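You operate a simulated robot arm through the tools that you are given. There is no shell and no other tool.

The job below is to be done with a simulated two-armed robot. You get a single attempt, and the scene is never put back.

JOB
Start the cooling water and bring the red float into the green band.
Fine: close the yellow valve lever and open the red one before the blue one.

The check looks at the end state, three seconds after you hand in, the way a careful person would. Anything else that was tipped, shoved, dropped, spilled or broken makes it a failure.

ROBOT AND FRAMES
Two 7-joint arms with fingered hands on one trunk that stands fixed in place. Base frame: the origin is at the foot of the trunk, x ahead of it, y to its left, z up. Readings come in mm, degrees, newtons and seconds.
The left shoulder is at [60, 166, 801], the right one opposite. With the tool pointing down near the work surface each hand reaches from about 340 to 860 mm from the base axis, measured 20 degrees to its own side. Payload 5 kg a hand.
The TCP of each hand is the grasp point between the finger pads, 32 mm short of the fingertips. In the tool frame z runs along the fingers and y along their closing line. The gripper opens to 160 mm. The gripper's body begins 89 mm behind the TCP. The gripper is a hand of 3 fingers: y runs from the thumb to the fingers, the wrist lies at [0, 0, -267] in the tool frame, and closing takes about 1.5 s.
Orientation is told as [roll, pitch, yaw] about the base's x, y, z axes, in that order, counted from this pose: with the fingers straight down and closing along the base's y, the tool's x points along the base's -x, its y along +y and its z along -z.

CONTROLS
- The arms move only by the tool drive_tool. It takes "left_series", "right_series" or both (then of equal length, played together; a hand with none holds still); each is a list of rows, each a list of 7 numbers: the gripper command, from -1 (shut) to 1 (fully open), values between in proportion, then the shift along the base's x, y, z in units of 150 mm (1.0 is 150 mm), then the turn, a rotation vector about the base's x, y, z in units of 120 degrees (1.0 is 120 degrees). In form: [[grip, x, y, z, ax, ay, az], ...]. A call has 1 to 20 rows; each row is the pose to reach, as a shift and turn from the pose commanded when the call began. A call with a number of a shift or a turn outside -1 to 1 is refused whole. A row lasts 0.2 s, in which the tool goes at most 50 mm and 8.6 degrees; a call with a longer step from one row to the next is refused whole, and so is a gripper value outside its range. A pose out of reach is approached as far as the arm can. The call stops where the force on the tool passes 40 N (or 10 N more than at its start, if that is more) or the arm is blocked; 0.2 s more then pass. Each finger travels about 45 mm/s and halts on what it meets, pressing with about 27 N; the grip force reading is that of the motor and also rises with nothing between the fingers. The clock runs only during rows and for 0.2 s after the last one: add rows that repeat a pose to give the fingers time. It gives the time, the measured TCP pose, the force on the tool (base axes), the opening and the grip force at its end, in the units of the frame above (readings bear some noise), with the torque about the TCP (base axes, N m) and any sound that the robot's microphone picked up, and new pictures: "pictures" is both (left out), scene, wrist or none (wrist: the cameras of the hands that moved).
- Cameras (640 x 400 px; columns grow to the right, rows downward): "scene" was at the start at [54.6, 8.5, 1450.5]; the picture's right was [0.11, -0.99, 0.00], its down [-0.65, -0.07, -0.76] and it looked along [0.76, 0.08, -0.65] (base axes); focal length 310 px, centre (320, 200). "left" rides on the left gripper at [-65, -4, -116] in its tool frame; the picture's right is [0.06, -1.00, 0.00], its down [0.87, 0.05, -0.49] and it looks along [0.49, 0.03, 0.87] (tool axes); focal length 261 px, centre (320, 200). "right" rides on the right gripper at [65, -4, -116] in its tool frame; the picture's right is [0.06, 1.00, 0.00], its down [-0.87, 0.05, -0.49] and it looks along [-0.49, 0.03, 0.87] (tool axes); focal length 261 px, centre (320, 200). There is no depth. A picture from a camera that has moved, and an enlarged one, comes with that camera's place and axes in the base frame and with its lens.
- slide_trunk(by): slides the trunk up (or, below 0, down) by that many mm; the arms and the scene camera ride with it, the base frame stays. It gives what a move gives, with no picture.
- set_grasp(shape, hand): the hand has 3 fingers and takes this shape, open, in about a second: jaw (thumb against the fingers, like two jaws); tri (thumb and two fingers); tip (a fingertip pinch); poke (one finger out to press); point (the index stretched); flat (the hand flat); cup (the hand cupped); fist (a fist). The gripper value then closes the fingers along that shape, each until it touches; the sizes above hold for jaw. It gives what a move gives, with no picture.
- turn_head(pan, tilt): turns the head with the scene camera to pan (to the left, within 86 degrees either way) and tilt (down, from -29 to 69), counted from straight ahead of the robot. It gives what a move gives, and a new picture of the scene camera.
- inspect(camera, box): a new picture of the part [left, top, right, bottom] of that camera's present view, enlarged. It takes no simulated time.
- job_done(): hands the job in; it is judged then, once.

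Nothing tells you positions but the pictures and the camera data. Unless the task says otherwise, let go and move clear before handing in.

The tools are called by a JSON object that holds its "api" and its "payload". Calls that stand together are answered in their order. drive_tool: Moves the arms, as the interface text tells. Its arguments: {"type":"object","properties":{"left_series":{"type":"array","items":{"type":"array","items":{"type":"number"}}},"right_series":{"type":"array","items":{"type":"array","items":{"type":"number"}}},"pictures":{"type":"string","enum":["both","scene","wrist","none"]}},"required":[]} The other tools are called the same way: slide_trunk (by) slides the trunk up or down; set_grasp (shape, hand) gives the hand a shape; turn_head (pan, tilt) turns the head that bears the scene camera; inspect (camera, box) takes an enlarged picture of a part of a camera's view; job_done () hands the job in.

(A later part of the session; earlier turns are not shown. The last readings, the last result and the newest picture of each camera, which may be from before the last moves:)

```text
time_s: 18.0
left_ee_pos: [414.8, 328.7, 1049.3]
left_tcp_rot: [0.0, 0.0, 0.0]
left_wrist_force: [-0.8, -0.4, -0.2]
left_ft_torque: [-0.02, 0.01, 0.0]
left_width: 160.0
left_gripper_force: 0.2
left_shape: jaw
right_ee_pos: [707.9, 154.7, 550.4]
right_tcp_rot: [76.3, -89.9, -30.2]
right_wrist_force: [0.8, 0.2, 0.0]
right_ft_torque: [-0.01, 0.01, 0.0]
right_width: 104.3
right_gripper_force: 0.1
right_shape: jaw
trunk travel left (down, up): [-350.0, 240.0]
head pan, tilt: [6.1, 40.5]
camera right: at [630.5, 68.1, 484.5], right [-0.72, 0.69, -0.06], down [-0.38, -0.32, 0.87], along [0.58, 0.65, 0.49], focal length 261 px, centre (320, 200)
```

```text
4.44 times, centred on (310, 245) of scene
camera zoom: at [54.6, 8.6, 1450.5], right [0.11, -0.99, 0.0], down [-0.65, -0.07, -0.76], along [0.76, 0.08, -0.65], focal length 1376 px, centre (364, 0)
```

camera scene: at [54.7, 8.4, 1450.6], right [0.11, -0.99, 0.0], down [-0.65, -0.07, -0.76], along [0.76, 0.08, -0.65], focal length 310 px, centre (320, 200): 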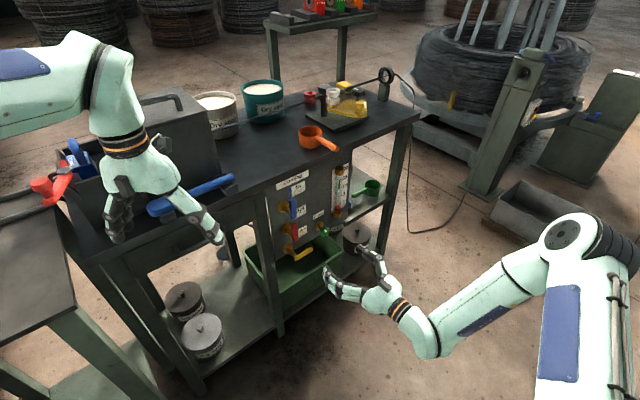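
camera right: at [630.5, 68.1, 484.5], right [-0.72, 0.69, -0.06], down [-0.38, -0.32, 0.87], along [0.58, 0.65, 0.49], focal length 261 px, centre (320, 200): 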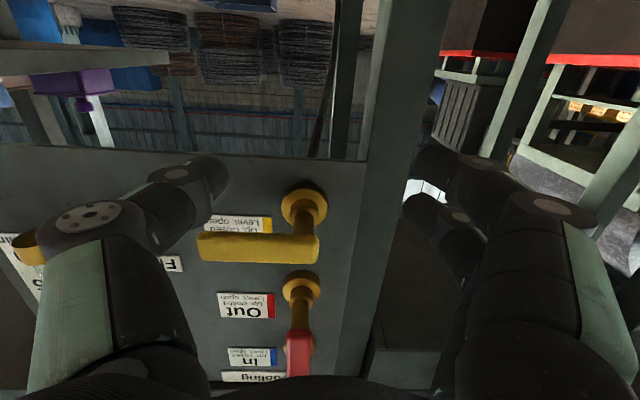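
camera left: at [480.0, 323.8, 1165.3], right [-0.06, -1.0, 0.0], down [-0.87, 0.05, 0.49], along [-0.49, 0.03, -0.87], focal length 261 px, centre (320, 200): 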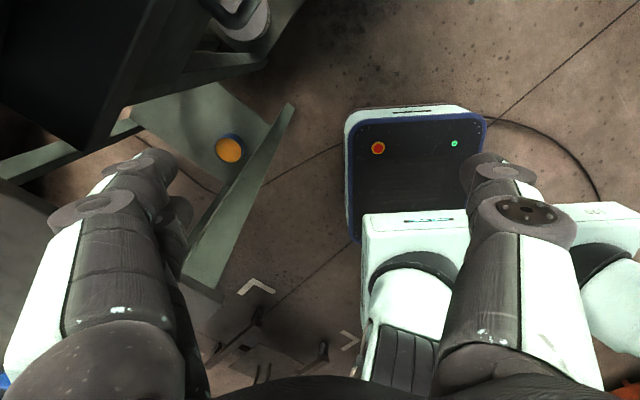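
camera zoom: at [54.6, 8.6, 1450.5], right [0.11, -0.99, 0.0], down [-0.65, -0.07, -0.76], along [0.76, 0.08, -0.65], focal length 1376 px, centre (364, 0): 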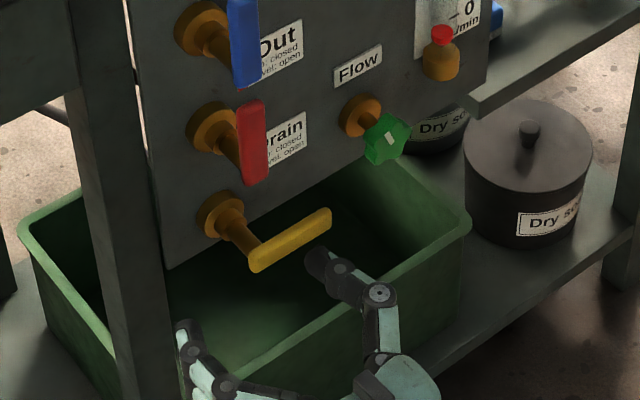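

The thumb tip is under the lever's free end. I'll push up along the lever's arc to about halfway, watching the force.

{"api": "drive_tool", "payload": {"right_series": [[0.3, -0.0366, 0.0351, 0.08, 0, 0, 0], [0.3, -0.0366, 0.0351, 0.16, 0, 0, 0], [0.3, -0.0241, 0.0231, 0.22, 0, 0, 0], [0.3, -0.0173, 0.0166, 0.2687, 0, 0, 0], [0.3, -0.0159, 0.0152, 0.364, 0, 0, 0], [0.3, -0.0322, 0.0309, 0.456, 0, 0, 0]], "pictures": "wrist"}}

{"api": "inspect", "payload": {"camera": "scene", "box": [260, 200, 360, 290]}}

```text
time_s: 19.4
left_ee_pos: [415.1, 329.0, 1049.1]
left_tcp_rot: [0.1, 0.0, 0.0]
left_wrist_force: [-0.6, 0.2, 0.2]
left_ft_torque: [-0.02, -0.02, 0.03]
left_width: 160.0
left_gripper_force: 0.1
left_shape: jaw
right_ee_pos: [702.8, 157.9, 619.8]
right_tcp_rot: [100.1, -89.9, -54.0]
right_wrist_force: [0.8, -0.7, -1.4]
right_ft_torque: [0.0, 0.05, 0.0]
right_width: 104.3
right_gripper_force: 0.0
right_shape: jaw
trunk travel left (down, up): [-350.0, 240.0]
head pan, tilt: [6.1, 40.5]
camera right: at [625.4, 72.0, 553.9], right [-0.72, 0.69, -0.06], down [-0.38, -0.32, 0.87], along [0.58, 0.65, 0.49], focal length 261 px, centre (320, 200)
```

right: 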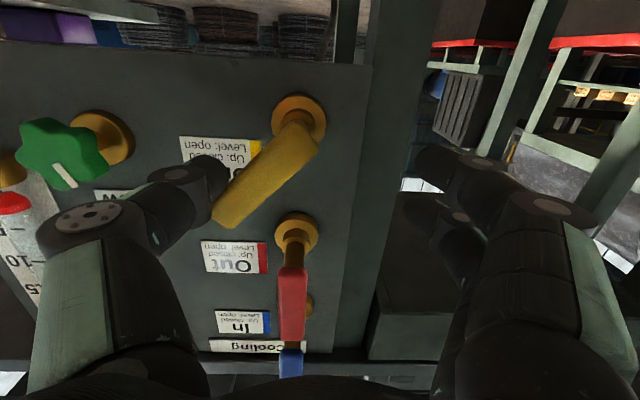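

```text
4.44 times, centred on (310, 245) of scene
camera zoom: at [54.7, 8.6, 1450.5], right [0.11, -0.99, 0.0], down [-0.65, -0.07, -0.76], along [0.76, 0.08, -0.65], focal length 1376 px, centre (364, 0)
```

zoom: 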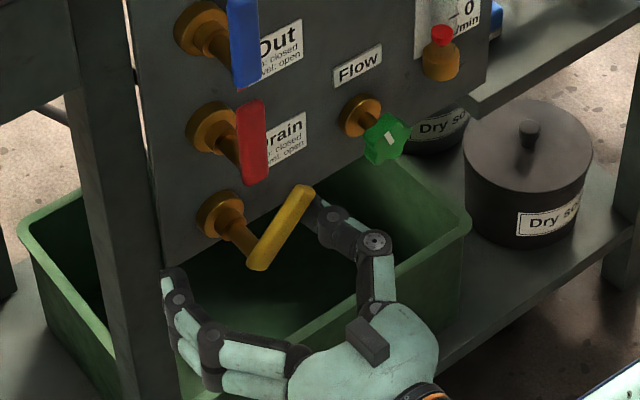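

The yellow lever follows the thumb and is at about 45° with almost no force. I'll continue the arc to bring it upright.

{"api": "drive_tool", "payload": {"right_series": [[0.3, -0.0332, 0.0319, 0.0833, 0, 0, 0], [0.3, -0.058, 0.056, 0.12, 0, 0, 0], [0.3, -0.0803, 0.0771, 0.152, 0, 0, 0], [0.3, -0.11, 0.105, 0.18, 0, 0, 0], [0.3, -0.139, 0.1334, 0.2013, 0, 0, 0], [0.3, -0.165, 0.1584, 0.2147, 0, 0, 0]], "pictures": "wrist"}}

{"api": "inspect", "payload": {"camera": "scene", "box": [260, 200, 360, 290]}}

```text
time_s: 20.8
left_ee_pos: [416.4, 329.3, 1048.3]
left_tcp_rot: [-0.1, -0.1, 0.0]
left_wrist_force: [-0.4, -0.8, -0.1]
left_ft_torque: [0.01, -0.02, -0.02]
left_width: 159.8
left_gripper_force: 0.2
left_shape: jaw
right_ee_pos: [678.0, 181.4, 651.9]
right_tcp_rot: [65.8, -89.9, -19.8]
right_wrist_force: [3.5, -4.3, -4.4]
right_ft_torque: [0.09, 0.21, -0.06]
right_width: 104.7
right_gripper_force: 0.0
right_shape: jaw
trunk travel left (down, up): [-350.0, 240.0]
head pan, tilt: [6.1, 40.5]
camera right: at [601.1, 95.5, 585.4], right [-0.72, 0.69, -0.06], down [-0.38, -0.32, 0.87], along [0.58, 0.65, 0.49], focal length 261 px, centre (320, 200)
```

right: 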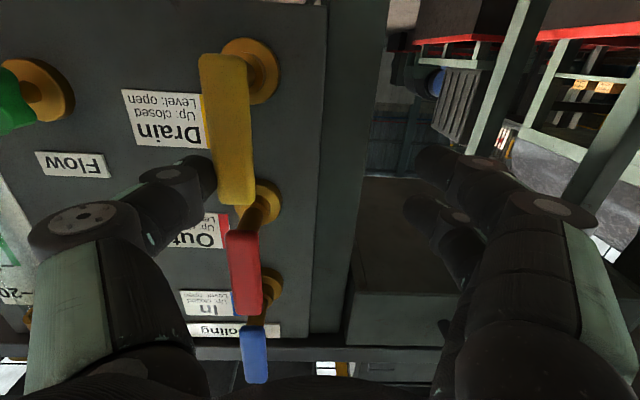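

```text
4.44 times, centred on (310, 245) of scene
camera zoom: at [55.2, 8.4, 1450.5], right [0.11, -0.99, 0.0], down [-0.65, -0.07, -0.76], along [0.76, 0.08, -0.65], focal length 1376 px, centre (364, 0)
```

zoom: 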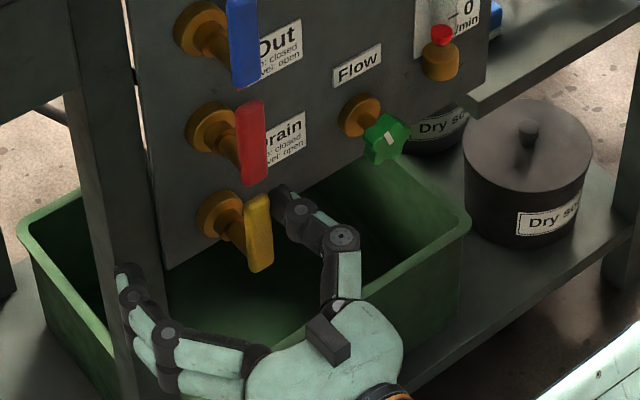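

The yellow lever looks upright. I'll nudge it a few more mm left to make sure it is against its stop, then compare it with the red lever.

{"api": "drive_tool", "payload": {"right_series": [[0.3, -0.0144, 0.0139, 0.005, 0, 0, 0], [0.3, -0.0289, 0.0277, 0.01, 0, 0, 0], [0.3, -0.0433, 0.0416, 0.012, 0, 0, 0]], "pictures": "none"}}

{"api": "inspect", "payload": {"camera": "scene", "box": [275, 185, 330, 265]}}

{"api": "inspect", "payload": {"camera": "right", "box": [150, 0, 350, 400]}}

```text
time_s: 21.6
left_ee_pos: [415.7, 327.2, 1048.3]
left_tcp_rot: [0.1, 0.1, -0.1]
left_wrist_force: [0.1, 0.4, -0.2]
left_ft_torque: [0.0, -0.01, -0.03]
left_width: 159.8
left_gripper_force: 0.1
left_shape: jaw
right_ee_pos: [673.2, 187.4, 652.6]
right_tcp_rot: [54.4, -89.8, -8.3]
right_wrist_force: [10.7, -8.5, -6.7]
right_ft_torque: [0.25, 0.41, -0.05]
right_width: 105.5
right_gripper_force: 0.1
right_shape: jaw
trunk travel left (down, up): [-350.0, 240.0]
head pan, tilt: [6.1, 40.5]
```

```text
5.00 times, centred on (302, 225) of scene
camera zoom: at [56.0, 8.1, 1450.5], right [0.11, -0.99, 0.0], down [-0.65, -0.07, -0.76], along [0.76, 0.08, -0.65], focal length 1548 px, centre (408, 75)
```

zoom: 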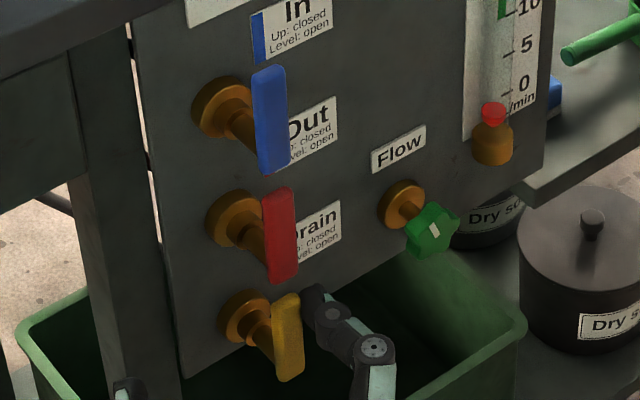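

```text
1.00 times, centred on (250, 200) of right (not enlarged: the box is as wide or as high as the picture)
camera zoom: at [594.6, 101.5, 586.2], right [-0.72, 0.69, -0.06], down [-0.38, -0.32, 0.87], along [0.58, 0.65, 0.49], focal length 261 px, centre (390, 200)
```

zoom: 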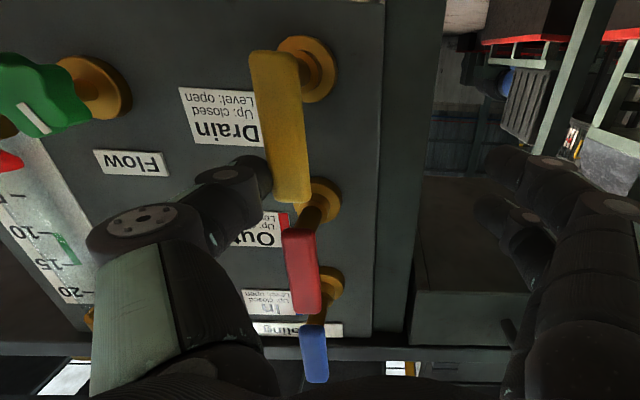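

The yellow lever is vertical and firm against its stop, so the drain is closed. I'll back off to the right, retract, and move to the left of the red lever at about z 750.

{"api": "drive_tool", "payload": {"right_series": [[0.3, 0.0433, -0.0416, 0, 0, 0, 0], [0.3, -0.141, -0.234, 0, 0, 0, 0], [0.3, -0.3258, -0.4264, 0, 0, 0, 0], [0.3, -0.4642, -0.5707, 0, 0, 0, 0], [0.3, -0.5556, -0.4829, 0.213, 0, 0, 0], [0.3, -0.6422, -0.3998, 0.427, 0, 0, 0], [0.3, -0.7225, -0.3227, 0.647, 0, 0, 0], [0.3, -0.7225, -0.3227, 0.647, 0, 0, 0]], "pictures": "both"}}

{"api": "inspect", "payload": {"camera": "scene", "box": [240, 160, 360, 280]}}

```text
time_s: 23.4
left_ee_pos: [415.3, 326.7, 1050.5]
left_tcp_rot: [0.0, 0.0, 0.0]
left_wrist_force: [-0.5, -0.1, 0.2]
left_ft_torque: [0.01, -0.01, 0.0]
left_width: 159.9
left_gripper_force: 0.1
left_shape: jaw
right_ee_pos: [561.3, 140.6, 748.9]
right_tcp_rot: [100.7, -90.0, -54.6]
right_wrist_force: [0.2, -0.2, -0.5]
right_ft_torque: [-0.01, 0.0, 0.01]
right_width: 104.5
right_gripper_force: 0.1
right_shape: jaw
trunk travel left (down, up): [-350.0, 240.0]
head pan, tilt: [6.1, 40.5]
camera scene: at [54.5, 8.6, 1450.5], right [0.11, -0.99, 0.0], down [-0.65, -0.07, -0.76], along [0.76, 0.08, -0.65], focal length 310 px, centre (320, 200)
camera right: at [484.2, 55.6, 684.5], right [-0.72, 0.69, -0.06], down [-0.38, -0.32, 0.87], along [0.58, 0.65, 0.49], focal length 261 px, centre (320, 200)
```

scene: 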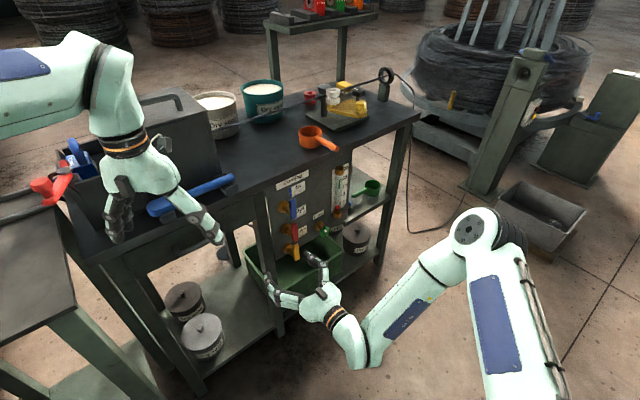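
right: 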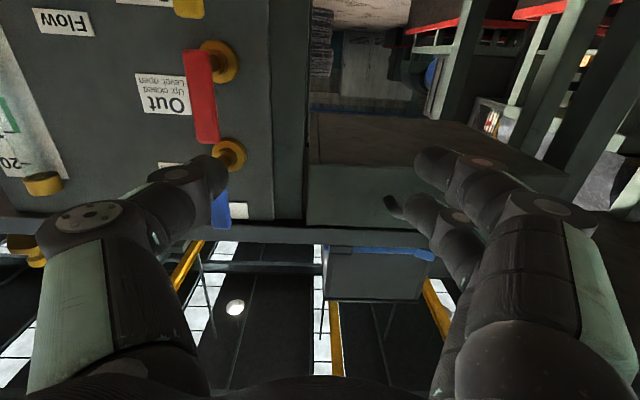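

```text
3.33 times, centred on (300, 220) of scene
camera zoom: at [54.5, 8.6, 1450.5], right [0.11, -0.99, 0.0], down [-0.65, -0.07, -0.76], along [0.76, 0.08, -0.65], focal length 1032 px, centre (387, 133)
```

zoom: 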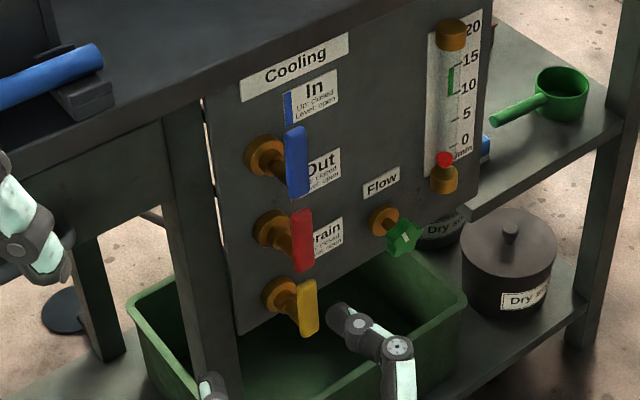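

All three levers now stand upright, with yellow closed. I'll shift 15 mm further left for clearance and advance, so the thumb sits to the left of the upper part of the red lever.

{"api": "drive_tool", "payload": {"right_series": [[0.3, -0.0722, 0.0693, 0, 0, 0, 0], [0.3, 0.0662, 0.2136, 0, 0, 0, 0], [0.3, 0.2046, 0.3579, 0, 0, 0, 0], [0.3, 0.343, 0.5022, 0, 0, 0, 0], [0.3, 0.4722, 0.6369, 0, 0, 0, 0], [0.3, 0.4722, 0.6369, 0, 0, 0, 0]], "pictures": "wrist"}}

{"api": "inspect", "payload": {"camera": "scene", "box": [240, 160, 360, 280]}}

```text
time_s: 24.8
left_ee_pos: [414.8, 328.8, 1048.0]
left_tcp_rot: [0.0, 0.0, 0.1]
left_wrist_force: [1.0, 0.3, 0.1]
left_ft_torque: [-0.01, 0.0, 0.02]
left_width: 159.9
left_gripper_force: 0.1
left_shape: jaw
right_ee_pos: [633.6, 237.4, 751.4]
right_tcp_rot: [82.7, -89.9, -36.6]
right_wrist_force: [0.1, 0.1, 0.8]
right_ft_torque: [-0.02, 0.0, -0.01]
right_width: 103.9
right_gripper_force: 0.0
right_shape: jaw
trunk travel left (down, up): [-350.0, 240.0]
head pan, tilt: [6.1, 40.5]
camera right: at [556.0, 151.1, 684.4], right [-0.72, 0.69, -0.06], down [-0.38, -0.32, 0.87], along [0.58, 0.65, 0.49], focal length 261 px, centre (320, 200)
```

right: 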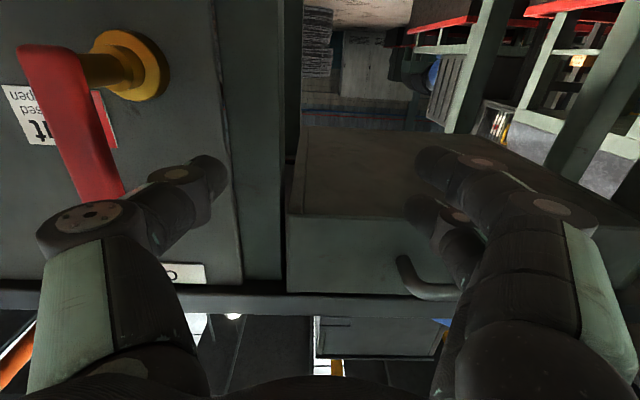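

```text
3.33 times, centred on (300, 220) of scene
camera zoom: at [54.6, 8.6, 1450.6], right [0.11, -0.99, 0.0], down [-0.65, -0.07, -0.76], along [0.76, 0.08, -0.65], focal length 1032 px, centre (387, 133)
```

zoom: 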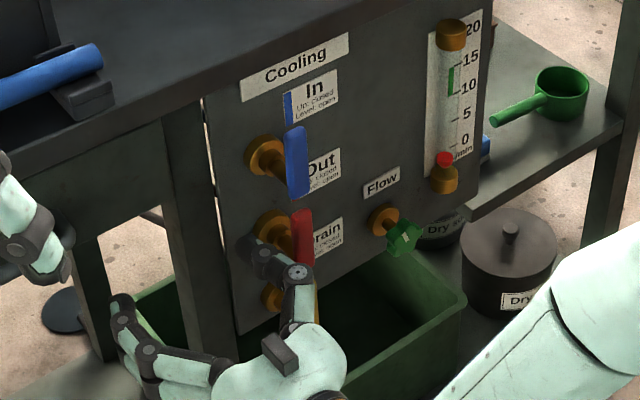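

The thumb is to the left of the red lever, about 15 mm clear. I'll sweep right along the arc to about 45°.

{"api": "drive_tool", "payload": {"right_series": [[0.3, 0.0481, -0.0462, 0, 0, 0, 0], [0.3, 0.0976, -0.0937, 0, 0, 0, 0], [0.3, 0.13, -0.125, 0.008, 0, 0, 0], [0.3, 0.1635, -0.157, 0.017, 0, 0, 0], [0.3, 0.2, -0.192, 0.018, 0, 0, 0], [0.3, 0.2323, -0.223, 0.019, 0, 0, 0], [0.3, 0.2987, -0.2867, -0.003, 0, 0, 0]], "pictures": "wrist"}}

{"api": "inspect", "payload": {"camera": "scene", "box": [240, 160, 360, 280]}}

```text
time_s: 26.4
left_ee_pos: [413.9, 328.4, 1048.6]
left_tcp_rot: [0.0, 0.0, 0.0]
left_wrist_force: [0.6, -0.4, -0.5]
left_ft_torque: [0.02, 0.03, -0.02]
left_width: 159.9
left_gripper_force: 0.2
left_shape: jaw
right_ee_pos: [678.5, 192.2, 749.1]
right_tcp_rot: [105.5, -89.8, -59.2]
right_wrist_force: [-0.8, 0.0, -0.2]
right_ft_torque: [-0.01, -0.04, 0.0]
right_width: 104.3
right_gripper_force: 0.0
right_shape: jaw
trunk travel left (down, up): [-350.0, 240.0]
head pan, tilt: [6.1, 40.5]
camera right: at [601.2, 106.3, 683.4], right [-0.72, 0.69, -0.06], down [-0.38, -0.32, 0.87], along [0.58, 0.65, 0.49], focal length 261 px, centre (320, 200)
```

right: 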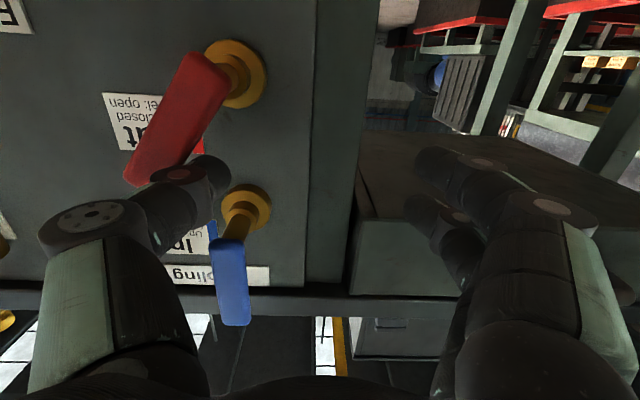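

```text
3.33 times, centred on (300, 220) of scene
camera zoom: at [54.6, 8.5, 1450.5], right [0.11, -0.99, 0.0], down [-0.65, -0.07, -0.76], along [0.76, 0.08, -0.65], focal length 1032 px, centre (387, 133)
```

zoom: 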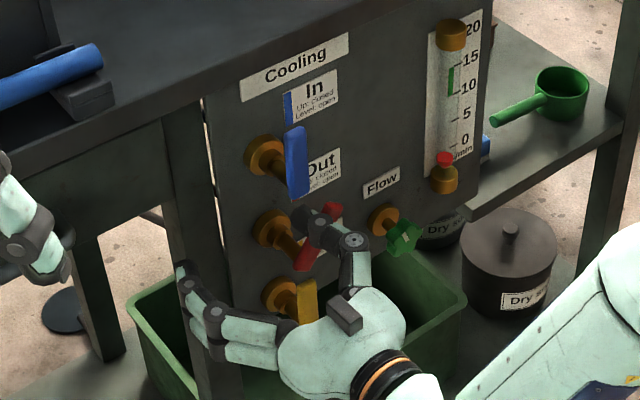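

The red lever is at about 35° and following well. I'll continue along the arc to level.

{"api": "drive_tool", "payload": {"right_series": [[0.3, 0.0313, -0.03, 0, 0, 0, 0], [0.3, 0.0625, -0.06, 0, 0, 0, 0], [0.3, 0.0938, -0.09, -0.02, 0, 0, 0], [0.3, 0.1227, -0.1177, -0.046, 0, 0, 0], [0.3, 0.1491, -0.1431, -0.0767, 0, 0, 0], [0.3, 0.1722, -0.1653, -0.1113, 0, 0, 0], [0.3, 0.1924, -0.1847, -0.15, 0, 0, 0], [0.3, 0.2078, -0.1995, -0.1927, 0, 0, 0]], "pictures": "wrist"}}

{"api": "inspect", "payload": {"camera": "scene", "box": [240, 160, 360, 280]}}

```text
time_s: 28.2
left_ee_pos: [413.7, 328.7, 1049.6]
left_tcp_rot: [0.0, 0.0, 0.0]
left_wrist_force: [-0.7, -0.8, 0.3]
left_ft_torque: [-0.02, 0.01, 0.01]
left_width: 159.9
left_gripper_force: 0.0
left_shape: jaw
right_ee_pos: [708.4, 163.7, 721.9]
right_tcp_rot: [174.2, -90.0, -127.9]
right_wrist_force: [-1.6, 1.4, 3.0]
right_ft_torque: [-0.09, -0.13, -0.02]
right_width: 104.0
right_gripper_force: 0.0
right_shape: jaw
trunk travel left (down, up): [-350.0, 240.0]
head pan, tilt: [6.1, 40.5]
camera right: at [631.2, 77.7, 655.7], right [-0.72, 0.69, -0.06], down [-0.38, -0.32, 0.87], along [0.58, 0.65, 0.49], focal length 261 px, centre (320, 200)
```

right: 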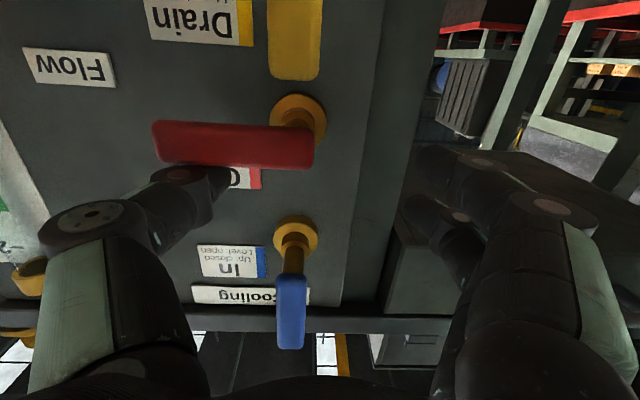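

```text
3.33 times, centred on (300, 220) of scene
camera zoom: at [54.3, 8.6, 1450.6], right [0.11, -0.99, 0.0], down [-0.65, -0.07, -0.76], along [0.76, 0.08, -0.65], focal length 1032 px, centre (387, 133)
```

zoom: 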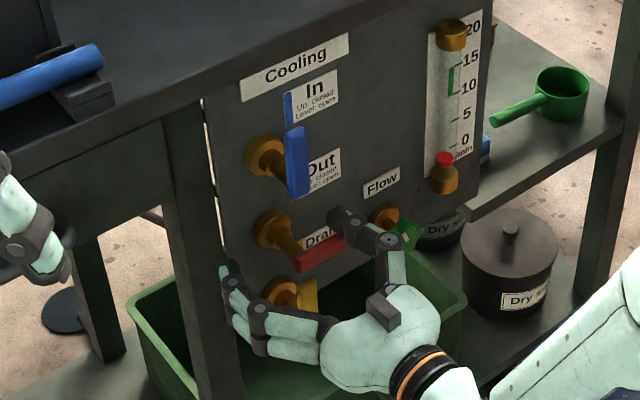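

The red lever looks level. I'll press down a few more mm to make sure it is at its stop.

{"api": "drive_tool", "payload": {"right_series": [[0.3, 0, 0, -0.02, 0, 0, 0], [0.3, 0, 0, -0.04, 0, 0, 0], [0.3, 0, 0, -0.055, 0, 0, 0]], "pictures": "wrist"}}

{"api": "inspect", "payload": {"camera": "scene", "box": [275, 195, 345, 265]}}

```text
time_s: 29.0
left_ee_pos: [412.9, 327.9, 1050.9]
left_tcp_rot: [-0.1, -0.1, 0.0]
left_wrist_force: [-0.4, -0.1, 0.0]
left_ft_torque: [-0.01, -0.03, -0.02]
left_width: 159.9
left_gripper_force: 0.0
left_shape: jaw
right_ee_pos: [709.9, 163.5, 718.2]
right_tcp_rot: [-152.1, -89.4, -161.6]
right_wrist_force: [-4.2, -1.3, 30.9]
right_ft_torque: [-1.13, -1.59, -0.21]
right_width: 104.0
right_gripper_force: 0.1
right_shape: jaw
trunk travel left (down, up): [-350.0, 240.0]
head pan, tilt: [6.1, 40.5]
camera right: at [632.8, 77.8, 651.8], right [-0.72, 0.69, -0.07], down [-0.39, -0.32, 0.86], along [0.57, 0.65, 0.5], focal length 261 px, centre (320, 200)
```

right: 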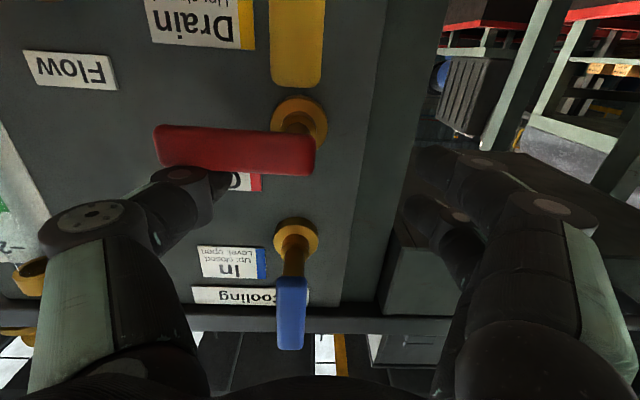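

```text
5.71 times, centred on (310, 230) of scene
camera zoom: at [51.7, 8.0, 1451.1], right [0.11, -0.99, 0.0], down [-0.64, -0.07, -0.76], along [0.76, 0.08, -0.65], focal length 1769 px, centre (377, 29)
```

zoom: 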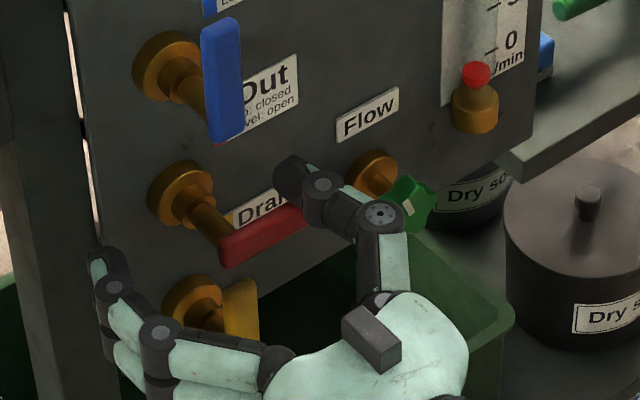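

Red is against its stop at level, so Out is open. I'll lift off, retract, and move to the left of the blue lever at z ≈ 850.

{"api": "drive_tool", "payload": {"right_series": [[0.3, 0, 0, 0.08, 0, 0, 0], [0.3, -0.1845, -0.1924, 0.1, 0, 0, 0], [0.3, -0.3691, -0.3848, 0.1, 0, 0, 0], [0.3, -0.5075, -0.5291, 0.1, 0, 0, 0], [0.3, -0.6278, -0.4137, 0.333, 0, 0, 0], [0.3, -0.748, -0.2983, 0.567, 0, 0, 0], [0.3, -0.8683, -0.1829, 0.767, 0, 0, 0], [0.3, -0.9837, -0.072, 0.909, 0, 0, 0], [0.3, -0.9837, -0.072, 0.909, 0, 0, 0]], "pictures": "wrist"}}

{"api": "inspect", "payload": {"camera": "scene", "box": [240, 150, 370, 280]}}

```text
time_s: 31.0
left_ee_pos: [413.9, 328.5, 1048.6]
left_tcp_rot: [0.0, 0.0, 0.0]
left_wrist_force: [-1.0, -0.7, -1.2]
left_ft_torque: [0.0, 0.0, 0.0]
left_width: 159.9
left_gripper_force: 0.1
left_shape: jaw
right_ee_pos: [562.1, 152.5, 847.7]
right_tcp_rot: [77.5, -90.0, -31.3]
right_wrist_force: [-0.9, 0.1, 0.6]
right_ft_torque: [-0.03, 0.03, -0.01]
right_width: 104.5
right_gripper_force: 0.0
right_shape: jaw
trunk travel left (down, up): [-350.0, 240.0]
head pan, tilt: [6.1, 40.5]
camera right: at [485.1, 67.4, 781.2], right [-0.72, 0.69, -0.06], down [-0.38, -0.32, 0.87], along [0.58, 0.65, 0.49], focal length 261 px, centre (320, 200)
```

right: 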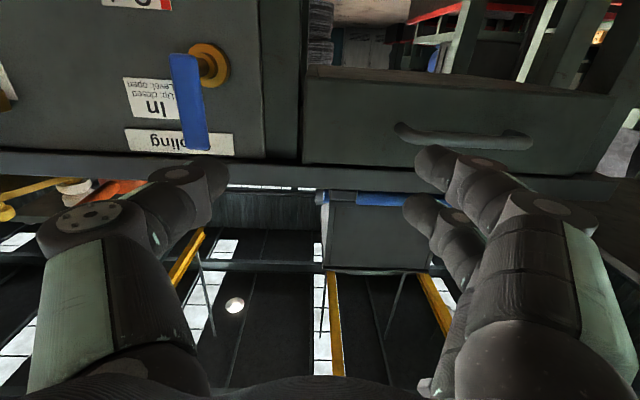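

```text
3.08 times, centred on (305, 215) of scene
camera zoom: at [54.6, 8.6, 1450.5], right [0.11, -0.99, 0.0], down [-0.65, -0.07, -0.76], along [0.76, 0.08, -0.65], focal length 952 px, centre (366, 154)
```

zoom: 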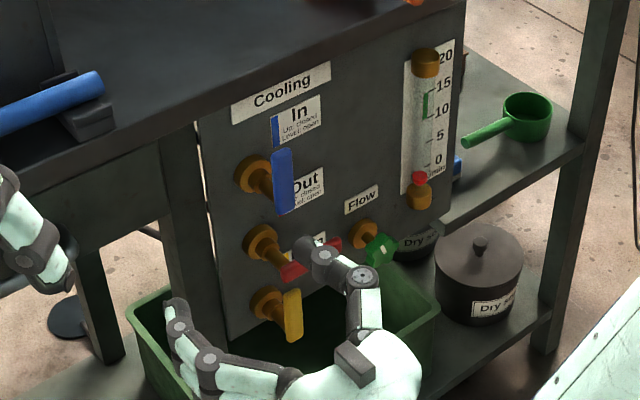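

Clear on both sides: the lever's left face is about 26 mm right of contact and the drawer handle is well behind. I'll advance to lever depth and sweep the blue lever to about 45°.

{"api": "drive_tool", "payload": {"right_series": [[0.3, 0.14, 0.146, 0.008, 0, 0, 0], [0.3, 0.28, 0.292, 0.015, 0, 0, 0], [0.3, 0.42, 0.438, 0.015, 0, 0, 0], [0.3, 0.5075, 0.5291, 0.015, 0, 0, 0], [0.3, 0.57, 0.4691, 0.015, 0, 0, 0], [0.3, 0.6326, 0.4091, 0.015, 0, 0, 0], [0.3, 0.665, 0.3778, 0.03, 0, 0, 0], [0.3, 0.6985, 0.3458, 0.042, 0, 0, 0], [0.3, 0.7325, 0.3131, 0.044, 0, 0, 0], [0.3, 0.7672, 0.2798, 0.044, 0, 0, 0], [0.3, 0.8336, 0.2161, 0.022, 0, 0, 0]], "pictures": "wrist"}}

{"api": "inspect", "payload": {"camera": "scene", "box": [240, 150, 370, 280]}}

```text
time_s: 33.4
left_ee_pos: [415.2, 327.7, 1048.6]
left_tcp_rot: [0.0, 0.0, 0.0]
left_wrist_force: [0.1, -0.2, -0.5]
left_ft_torque: [0.01, 0.03, 0.01]
left_width: 160.0
left_gripper_force: 0.1
left_shape: jaw
right_ee_pos: [686.8, 185.0, 852.3]
right_tcp_rot: [98.1, -90.0, -51.9]
right_wrist_force: [-0.1, 1.0, 0.5]
right_ft_torque: [-0.01, -0.03, -0.04]
right_width: 104.0
right_gripper_force: 0.1
right_shape: jaw
trunk travel left (down, up): [-350.0, 240.0]
head pan, tilt: [6.1, 40.5]
camera right: at [609.0, 98.7, 786.0], right [-0.72, 0.69, -0.06], down [-0.38, -0.32, 0.87], along [0.58, 0.65, 0.49], focal length 261 px, centre (320, 200)
```

right: 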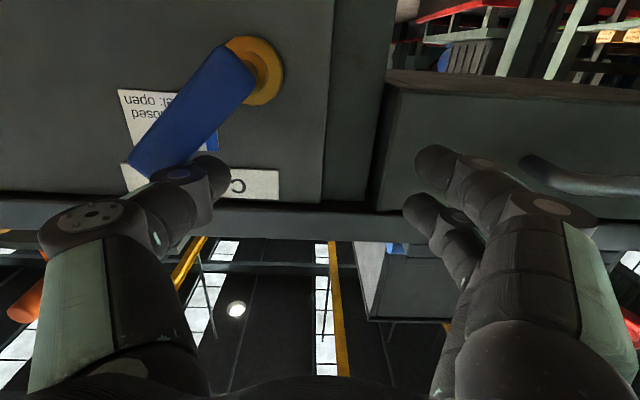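

```text
3.08 times, centred on (305, 215) of scene
camera zoom: at [54.6, 8.5, 1450.6], right [0.11, -0.99, 0.0], down [-0.65, -0.07, -0.76], along [0.76, 0.08, -0.65], focal length 952 px, centre (366, 154)
```

zoom: 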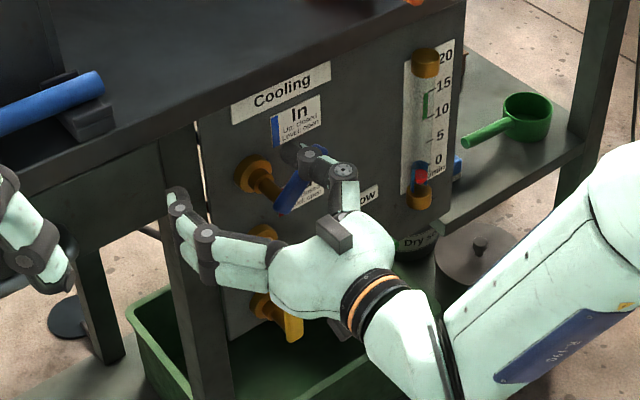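

Water has started entering the tube and the blue lever is at about 45°. I'll finish the arc to level.

{"api": "drive_tool", "payload": {"right_series": [[0.3, 0.0313, -0.03, -0.02, 0, 0, 0], [0.3, 0.0601, -0.0577, -0.0467, 0, 0, 0], [0.3, 0.0866, -0.0831, -0.0767, 0, 0, 0], [0.3, 0.1097, -0.1053, -0.112, 0, 0, 0], [0.3, 0.1299, -0.1247, -0.15, 0, 0, 0], [0.3, 0.1453, -0.1394, -0.1933, 0, 0, 0], [0.3, 0.1467, -0.1408, -0.2133, 0, 0, 0], [0.3, 0.1467, -0.1408, -0.2267, 0, 0, 0]], "pictures": "wrist"}}

{"api": "inspect", "payload": {"camera": "scene", "box": [240, 150, 370, 280]}}

```text
time_s: 35.2
left_ee_pos: [414.7, 328.4, 1048.9]
left_tcp_rot: [0.0, 0.0, 0.0]
left_wrist_force: [-0.2, -0.8, -0.3]
left_ft_torque: [0.02, 0.01, 0.01]
left_width: 159.7
left_gripper_force: 0.1
left_shape: jaw
right_ee_pos: [709.4, 164.1, 820.5]
right_tcp_rot: [-161.0, -89.8, -152.7]
right_wrist_force: [-1.7, -0.4, 9.6]
right_ft_torque: [-0.39, -0.54, -0.08]
right_width: 104.0
right_gripper_force: 0.0
right_shape: jaw
trunk travel left (down, up): [-350.0, 240.0]
head pan, tilt: [6.1, 40.5]
camera right: at [632.1, 77.7, 753.9], right [-0.72, 0.69, -0.06], down [-0.38, -0.32, 0.87], along [0.58, 0.65, 0.49], focal length 261 px, centre (320, 200)
```

right: 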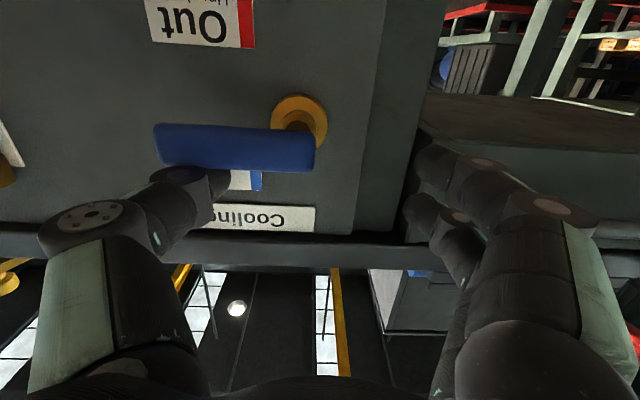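

```text
3.08 times, centred on (305, 215) of scene
camera zoom: at [53.5, 8.4, 1450.8], right [0.11, -0.99, 0.0], down [-0.65, -0.07, -0.76], along [0.76, 0.08, -0.65], focal length 952 px, centre (366, 154)
```

zoom: 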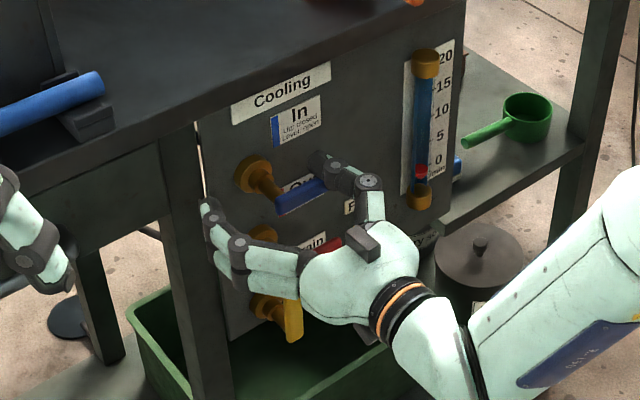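

The tube is full of water and the float sits near 0, so the flow knob still needs opening. I'll press blue firmly to its stop once more, then lift off and retract.

{"api": "drive_tool", "payload": {"right_series": [[0.3, 0, 0, -0.013, 0, 0, 0], [0.3, 0, 0, -0.022, 0, 0, 0], [0.3, 0, 0, 0.04, 0, 0, 0], [0.3, 0, 0, 0.12, 0, 0, 0], [0.3, -0.1845, -0.1924, 0.14, 0, 0, 0], [0.3, -0.3691, -0.3848, 0.14, 0, 0, 0], [0.3, -0.5537, -0.5772, 0.14, 0, 0, 0], [0.3, -0.5537, -0.5772, 0.14, 0, 0, 0]], "pictures": "both"}}

{"api": "inspect", "payload": {"camera": "scene", "box": [250, 150, 370, 270]}}

{"api": "inspect", "payload": {"camera": "scene", "box": [320, 155, 370, 220]}}

```text
time_s: 37.0
left_ee_pos: [414.0, 327.5, 1049.2]
left_tcp_rot: [0.0, 0.1, 0.0]
left_wrist_force: [-0.6, -0.7, -0.8]
left_ft_torque: [0.01, 0.01, 0.0]
left_width: 159.8
left_gripper_force: 0.1
left_shape: jaw
right_ee_pos: [622.2, 77.8, 839.6]
right_tcp_rot: [119.2, -90.0, -72.9]
right_wrist_force: [0.2, -0.1, 0.1]
right_ft_torque: [0.01, 0.01, 0.01]
right_width: 104.1
right_gripper_force: 0.1
right_shape: jaw
trunk travel left (down, up): [-350.0, 240.0]
head pan, tilt: [6.1, 40.5]
camera scene: at [54.5, 8.4, 1450.5], right [0.11, -0.99, 0.0], down [-0.65, -0.07, -0.76], along [0.76, 0.08, -0.65], focal length 310 px, centre (320, 200)
camera right: at [545.9, -8.4, 774.0], right [-0.72, 0.69, -0.06], down [-0.38, -0.32, 0.87], along [0.58, 0.65, 0.49], focal length 261 px, centre (320, 200)
```

scene: 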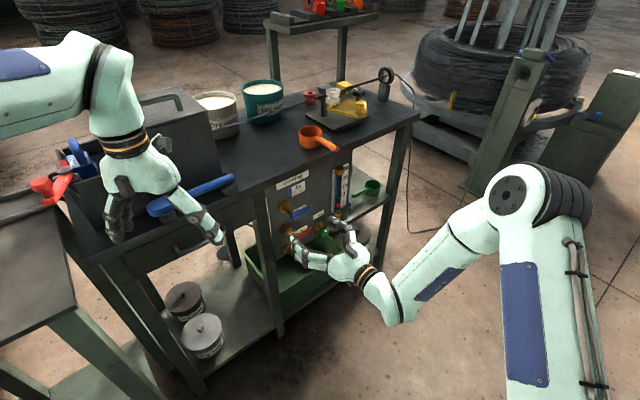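
right: 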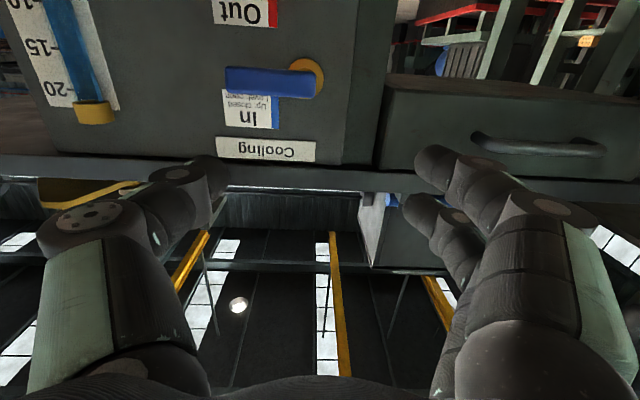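

```text
3.33 times, centred on (310, 210) of scene
camera zoom: at [54.5, 8.4, 1450.5], right [0.11, -0.99, 0.0], down [-0.65, -0.07, -0.76], along [0.76, 0.08, -0.65], focal length 1032 px, centre (353, 167)
```

zoom: 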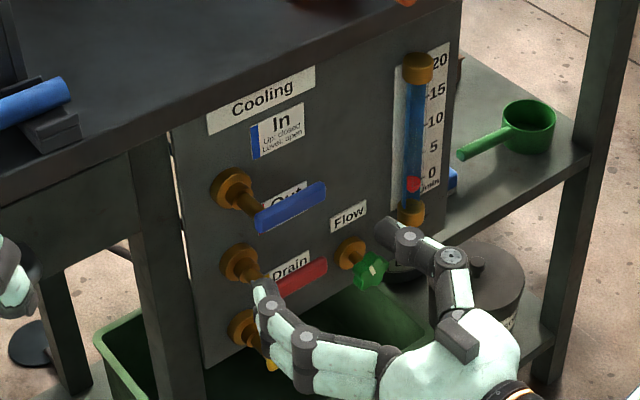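

```text
6.15 times, centred on (345, 188) of scene
camera zoom: at [54.5, 8.4, 1450.5], right [0.11, -0.99, 0.0], down [-0.65, -0.07, -0.76], along [0.76, 0.08, -0.65], focal length 1905 px, centre (166, 277)
```

zoom: 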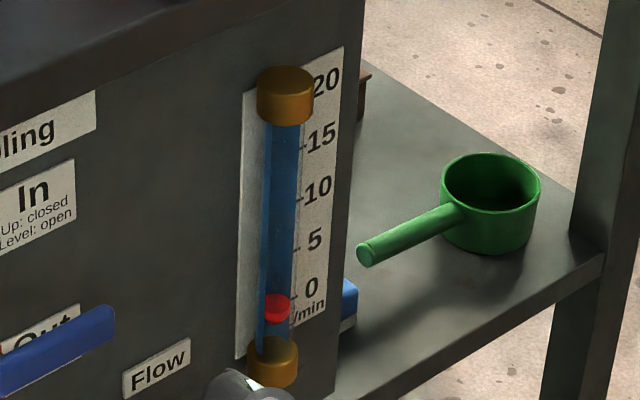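

Blue and red are level, yellow is up, and the float is just at about 0. Next is the green Flow knob, so I'll bring the hand in front of it with a narrower opening and measure it.

{"api": "drive_tool", "payload": {"right_series": [[0.2, 0.09, -0.09, -0.18, 0, 0, 0], [0.1, 0.19, -0.18, -0.37, 0, 0, 0], [0.0, 0.29, -0.28, -0.56, 0, 0, 0], [-0.06, 0.385, -0.37, -0.75, 0, 0, 0], [-0.06, 0.481, -0.4617, -0.933, 0, 0, 0], [-0.06, 0.481, -0.4617, -0.933, 0, 0, 0]], "pictures": "none"}}

{"api": "drive_tool", "payload": {"right_series": [[-0.06, 0.12, -0.02, -0.12, 0, 0, 0], [-0.06, 0.25, -0.04, -0.25, 0, 0, 0], [-0.06, 0.37, -0.06, -0.37, 0, 0, 0], [-0.06, 0.4966, -0.0795, -0.5, 0, 0, 0], [-0.06, 0.4966, -0.0795, -0.5, 0, 0, 0]], "pictures": "both"}}

{"api": "inspect", "payload": {"camera": "scene", "box": [270, 155, 390, 275]}}

```text
time_s: 38.4
left_ee_pos: [415.0, 328.1, 1048.4]
left_tcp_rot: [0.1, 0.0, 0.0]
left_wrist_force: [0.3, -0.8, 0.7]
left_ft_torque: [0.01, 0.01, -0.03]
left_width: 159.9
left_gripper_force: 0.1
left_shape: jaw
right_ee_pos: [697.1, 7.1, 698.2]
right_tcp_rot: [89.5, -89.9, -43.4]
right_wrist_force: [0.1, -0.4, -0.1]
right_ft_torque: [-0.02, 0.03, 0.0]
right_width: 75.7
right_gripper_force: 0.0
right_shape: jaw
trunk travel left (down, up): [-350.0, 240.0]
head pan, tilt: [6.1, 40.5]
```

```text
time_s: 39.6
left_ee_pos: [415.1, 327.4, 1048.5]
left_tcp_rot: [0.0, 0.0, 0.0]
left_wrist_force: [0.0, 1.2, -0.3]
left_ft_torque: [0.01, 0.0, -0.01]
left_width: 159.8
left_gripper_force: 0.1
left_shape: jaw
right_ee_pos: [772.1, -4.1, 623.2]
right_tcp_rot: [81.6, -89.9, -35.4]
right_wrist_force: [-0.2, 1.0, 0.3]
right_ft_torque: [0.03, 0.0, -0.03]
right_width: 75.7
right_gripper_force: 0.1
right_shape: jaw
trunk travel left (down, up): [-350.0, 240.0]
head pan, tilt: [6.1, 40.5]
camera scene: at [54.8, 8.4, 1450.6], right [0.11, -0.99, 0.0], down [-0.65, -0.07, -0.76], along [0.76, 0.08, -0.65], focal length 310 px, centre (320, 200)
camera right: at [695.8, -89.4, 557.8], right [-0.72, 0.69, -0.06], down [-0.38, -0.32, 0.87], along [0.58, 0.65, 0.49], focal length 261 px, centre (320, 200)
```

scene: 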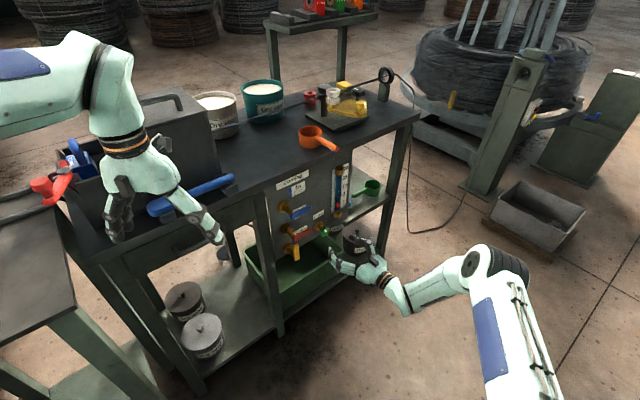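
right: 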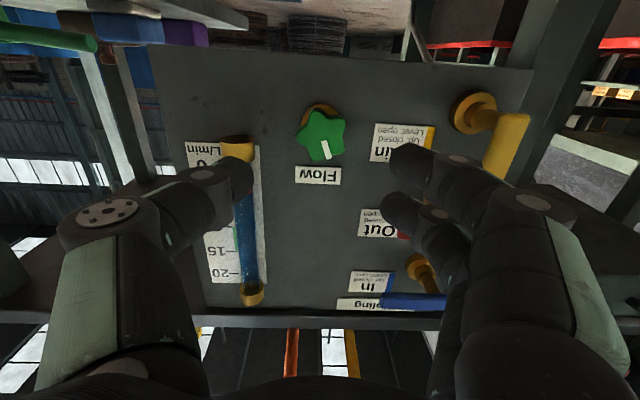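

```text
3.33 times, centred on (330, 215) of scene
camera zoom: at [54.8, 8.4, 1450.6], right [0.11, -0.99, 0.0], down [-0.65, -0.07, -0.76], along [0.76, 0.08, -0.65], focal length 1032 px, centre (287, 150)
```

zoom: 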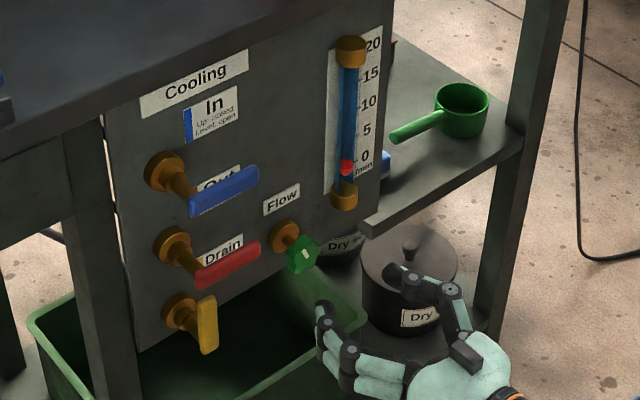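

The knob's centre is at about e 558, z 620. I'll pre-rotate the hand 45° clockwise about the knob axis and advance so the fingers straddle the knob.

{"api": "drive_tool", "payload": {"right_series": [[-0.06, 0, 0, 0, 0.0433, 0.0451, 0], [-0.06, 0, 0, 0, 0.0865, 0.0902, 0], [-0.06, 0, 0, 0, 0.1298, 0.1353, 0], [-0.06, 0, 0, 0, 0.173, 0.1804, 0], [-0.06, 0, 0, 0, 0.2163, 0.2255, 0], [-0.06, -0.0096, 0.0092, -0.018, 0.2595, 0.2706, 0], [-0.06, 0.12, 0.13, -0.018, 0.2595, 0.2706, 0], [-0.06, 0.24, 0.26, -0.018, 0.2595, 0.2706, 0], [-0.06, 0.34, 0.37, -0.018, 0.2595, 0.2706, 0], [-0.06, 0.34, 0.37, -0.018, 0.2595, 0.2706, 0]], "pictures": "wrist"}}

{"api": "inspect", "payload": {"camera": "scene", "box": [270, 155, 390, 275]}}

```text
time_s: 41.8
left_ee_pos: [414.4, 327.2, 1049.8]
left_tcp_rot: [0.0, 0.0, 0.1]
left_wrist_force: [0.3, -0.7, 0.2]
left_ft_torque: [-0.02, -0.01, -0.02]
left_width: 159.9
left_gripper_force: 0.1
left_shape: jaw
right_ee_pos: [825.2, 52.7, 623.2]
right_tcp_rot: [90.0, -44.9, -43.8]
right_wrist_force: [0.3, 0.2, 0.1]
right_ft_torque: [-0.03, -0.01, 0.04]
right_width: 75.9
right_gripper_force: 0.0
right_shape: jaw
trunk travel left (down, up): [-350.0, 240.0]
head pan, tilt: [6.1, 40.5]
camera right: at [713.4, -1.6, 572.6], right [-0.54, 0.52, 0.66], down [0.08, -0.75, 0.65], along [0.84, 0.4, 0.37], focal length 261 px, centre (320, 200)
```

right: 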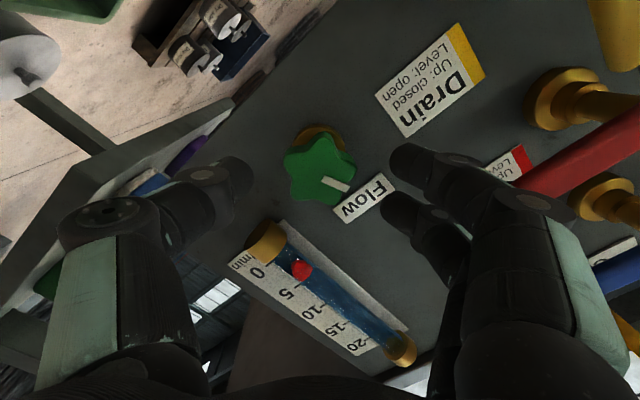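

```text
3.33 times, centred on (330, 215) of scene
camera zoom: at [54.7, 8.6, 1450.5], right [0.11, -0.99, 0.0], down [-0.65, -0.07, -0.76], along [0.76, 0.08, -0.65], focal length 1032 px, centre (287, 150)
```

zoom: 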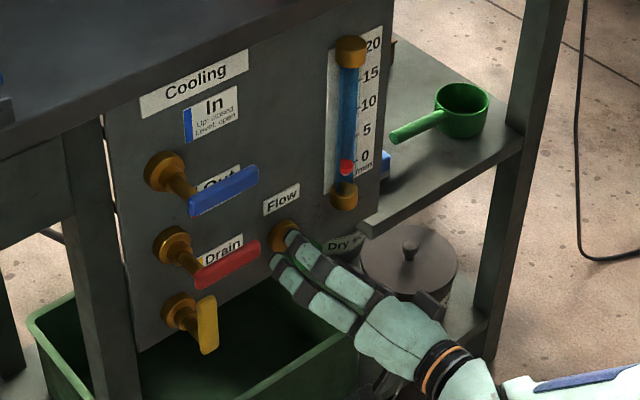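

The knob sits centred between thumb and fingers, with only ~3 mm offset. I'll advance the last 19 mm with a small correction and close on it.

{"api": "drive_tool", "payload": {"right_series": [[-0.06, 0.039, 0.0503, -0.0133, 0, 0, 0], [-0.06, 0.0781, 0.1006, -0.0133, 0, 0, 0], [-0.06, 0.0781, 0.1006, -0.0133, 0, 0, 0], [-1, 0.0781, 0.1006, -0.0133, 0, 0, 0], [-1, 0.0781, 0.1006, -0.0133, 0, 0, 0], [-1, 0.0781, 0.1006, -0.0133, 0, 0, 0], [-1, 0.0781, 0.1006, -0.0133, 0, 0, 0], [-1, 0.0781, 0.1006, -0.0133, 0, 0, 0]], "pictures": "wrist"}}

{"api": "inspect", "payload": {"camera": "scene", "box": [270, 155, 390, 275]}}

```text
time_s: 43.6
left_ee_pos: [415.8, 328.1, 1048.6]
left_tcp_rot: [0.0, 0.0, -0.1]
left_wrist_force: [0.1, 0.8, 0.3]
left_ft_torque: [0.05, 0.02, 0.02]
left_width: 160.0
left_gripper_force: 0.2
left_shape: jaw
right_ee_pos: [837.6, 67.7, 619.9]
right_tcp_rot: [90.0, -44.9, -43.8]
right_wrist_force: [1.8, 1.0, -0.9]
right_ft_torque: [0.0, 0.02, -0.01]
right_width: 31.5
right_gripper_force: 26.9
right_shape: jaw
trunk travel left (down, up): [-350.0, 240.0]
head pan, tilt: [6.1, 40.5]
camera right: at [725.1, 14.4, 570.5], right [-0.54, 0.52, 0.66], down [0.08, -0.75, 0.65], along [0.84, 0.4, 0.37], focal length 261 px, centre (320, 200)
```

right: 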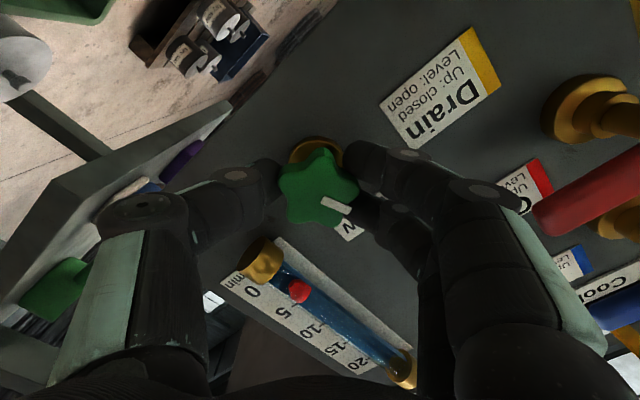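

```text
3.33 times, centred on (330, 215) of scene
camera zoom: at [54.8, 8.6, 1450.5], right [0.11, -0.99, 0.0], down [-0.65, -0.07, -0.76], along [0.76, 0.08, -0.65], focal length 1032 px, centre (287, 150)
```

zoom: 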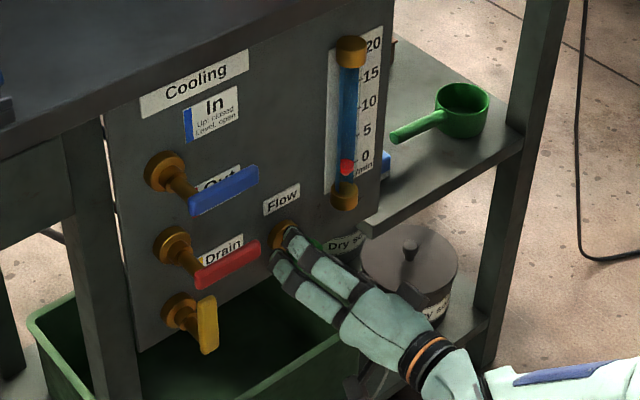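

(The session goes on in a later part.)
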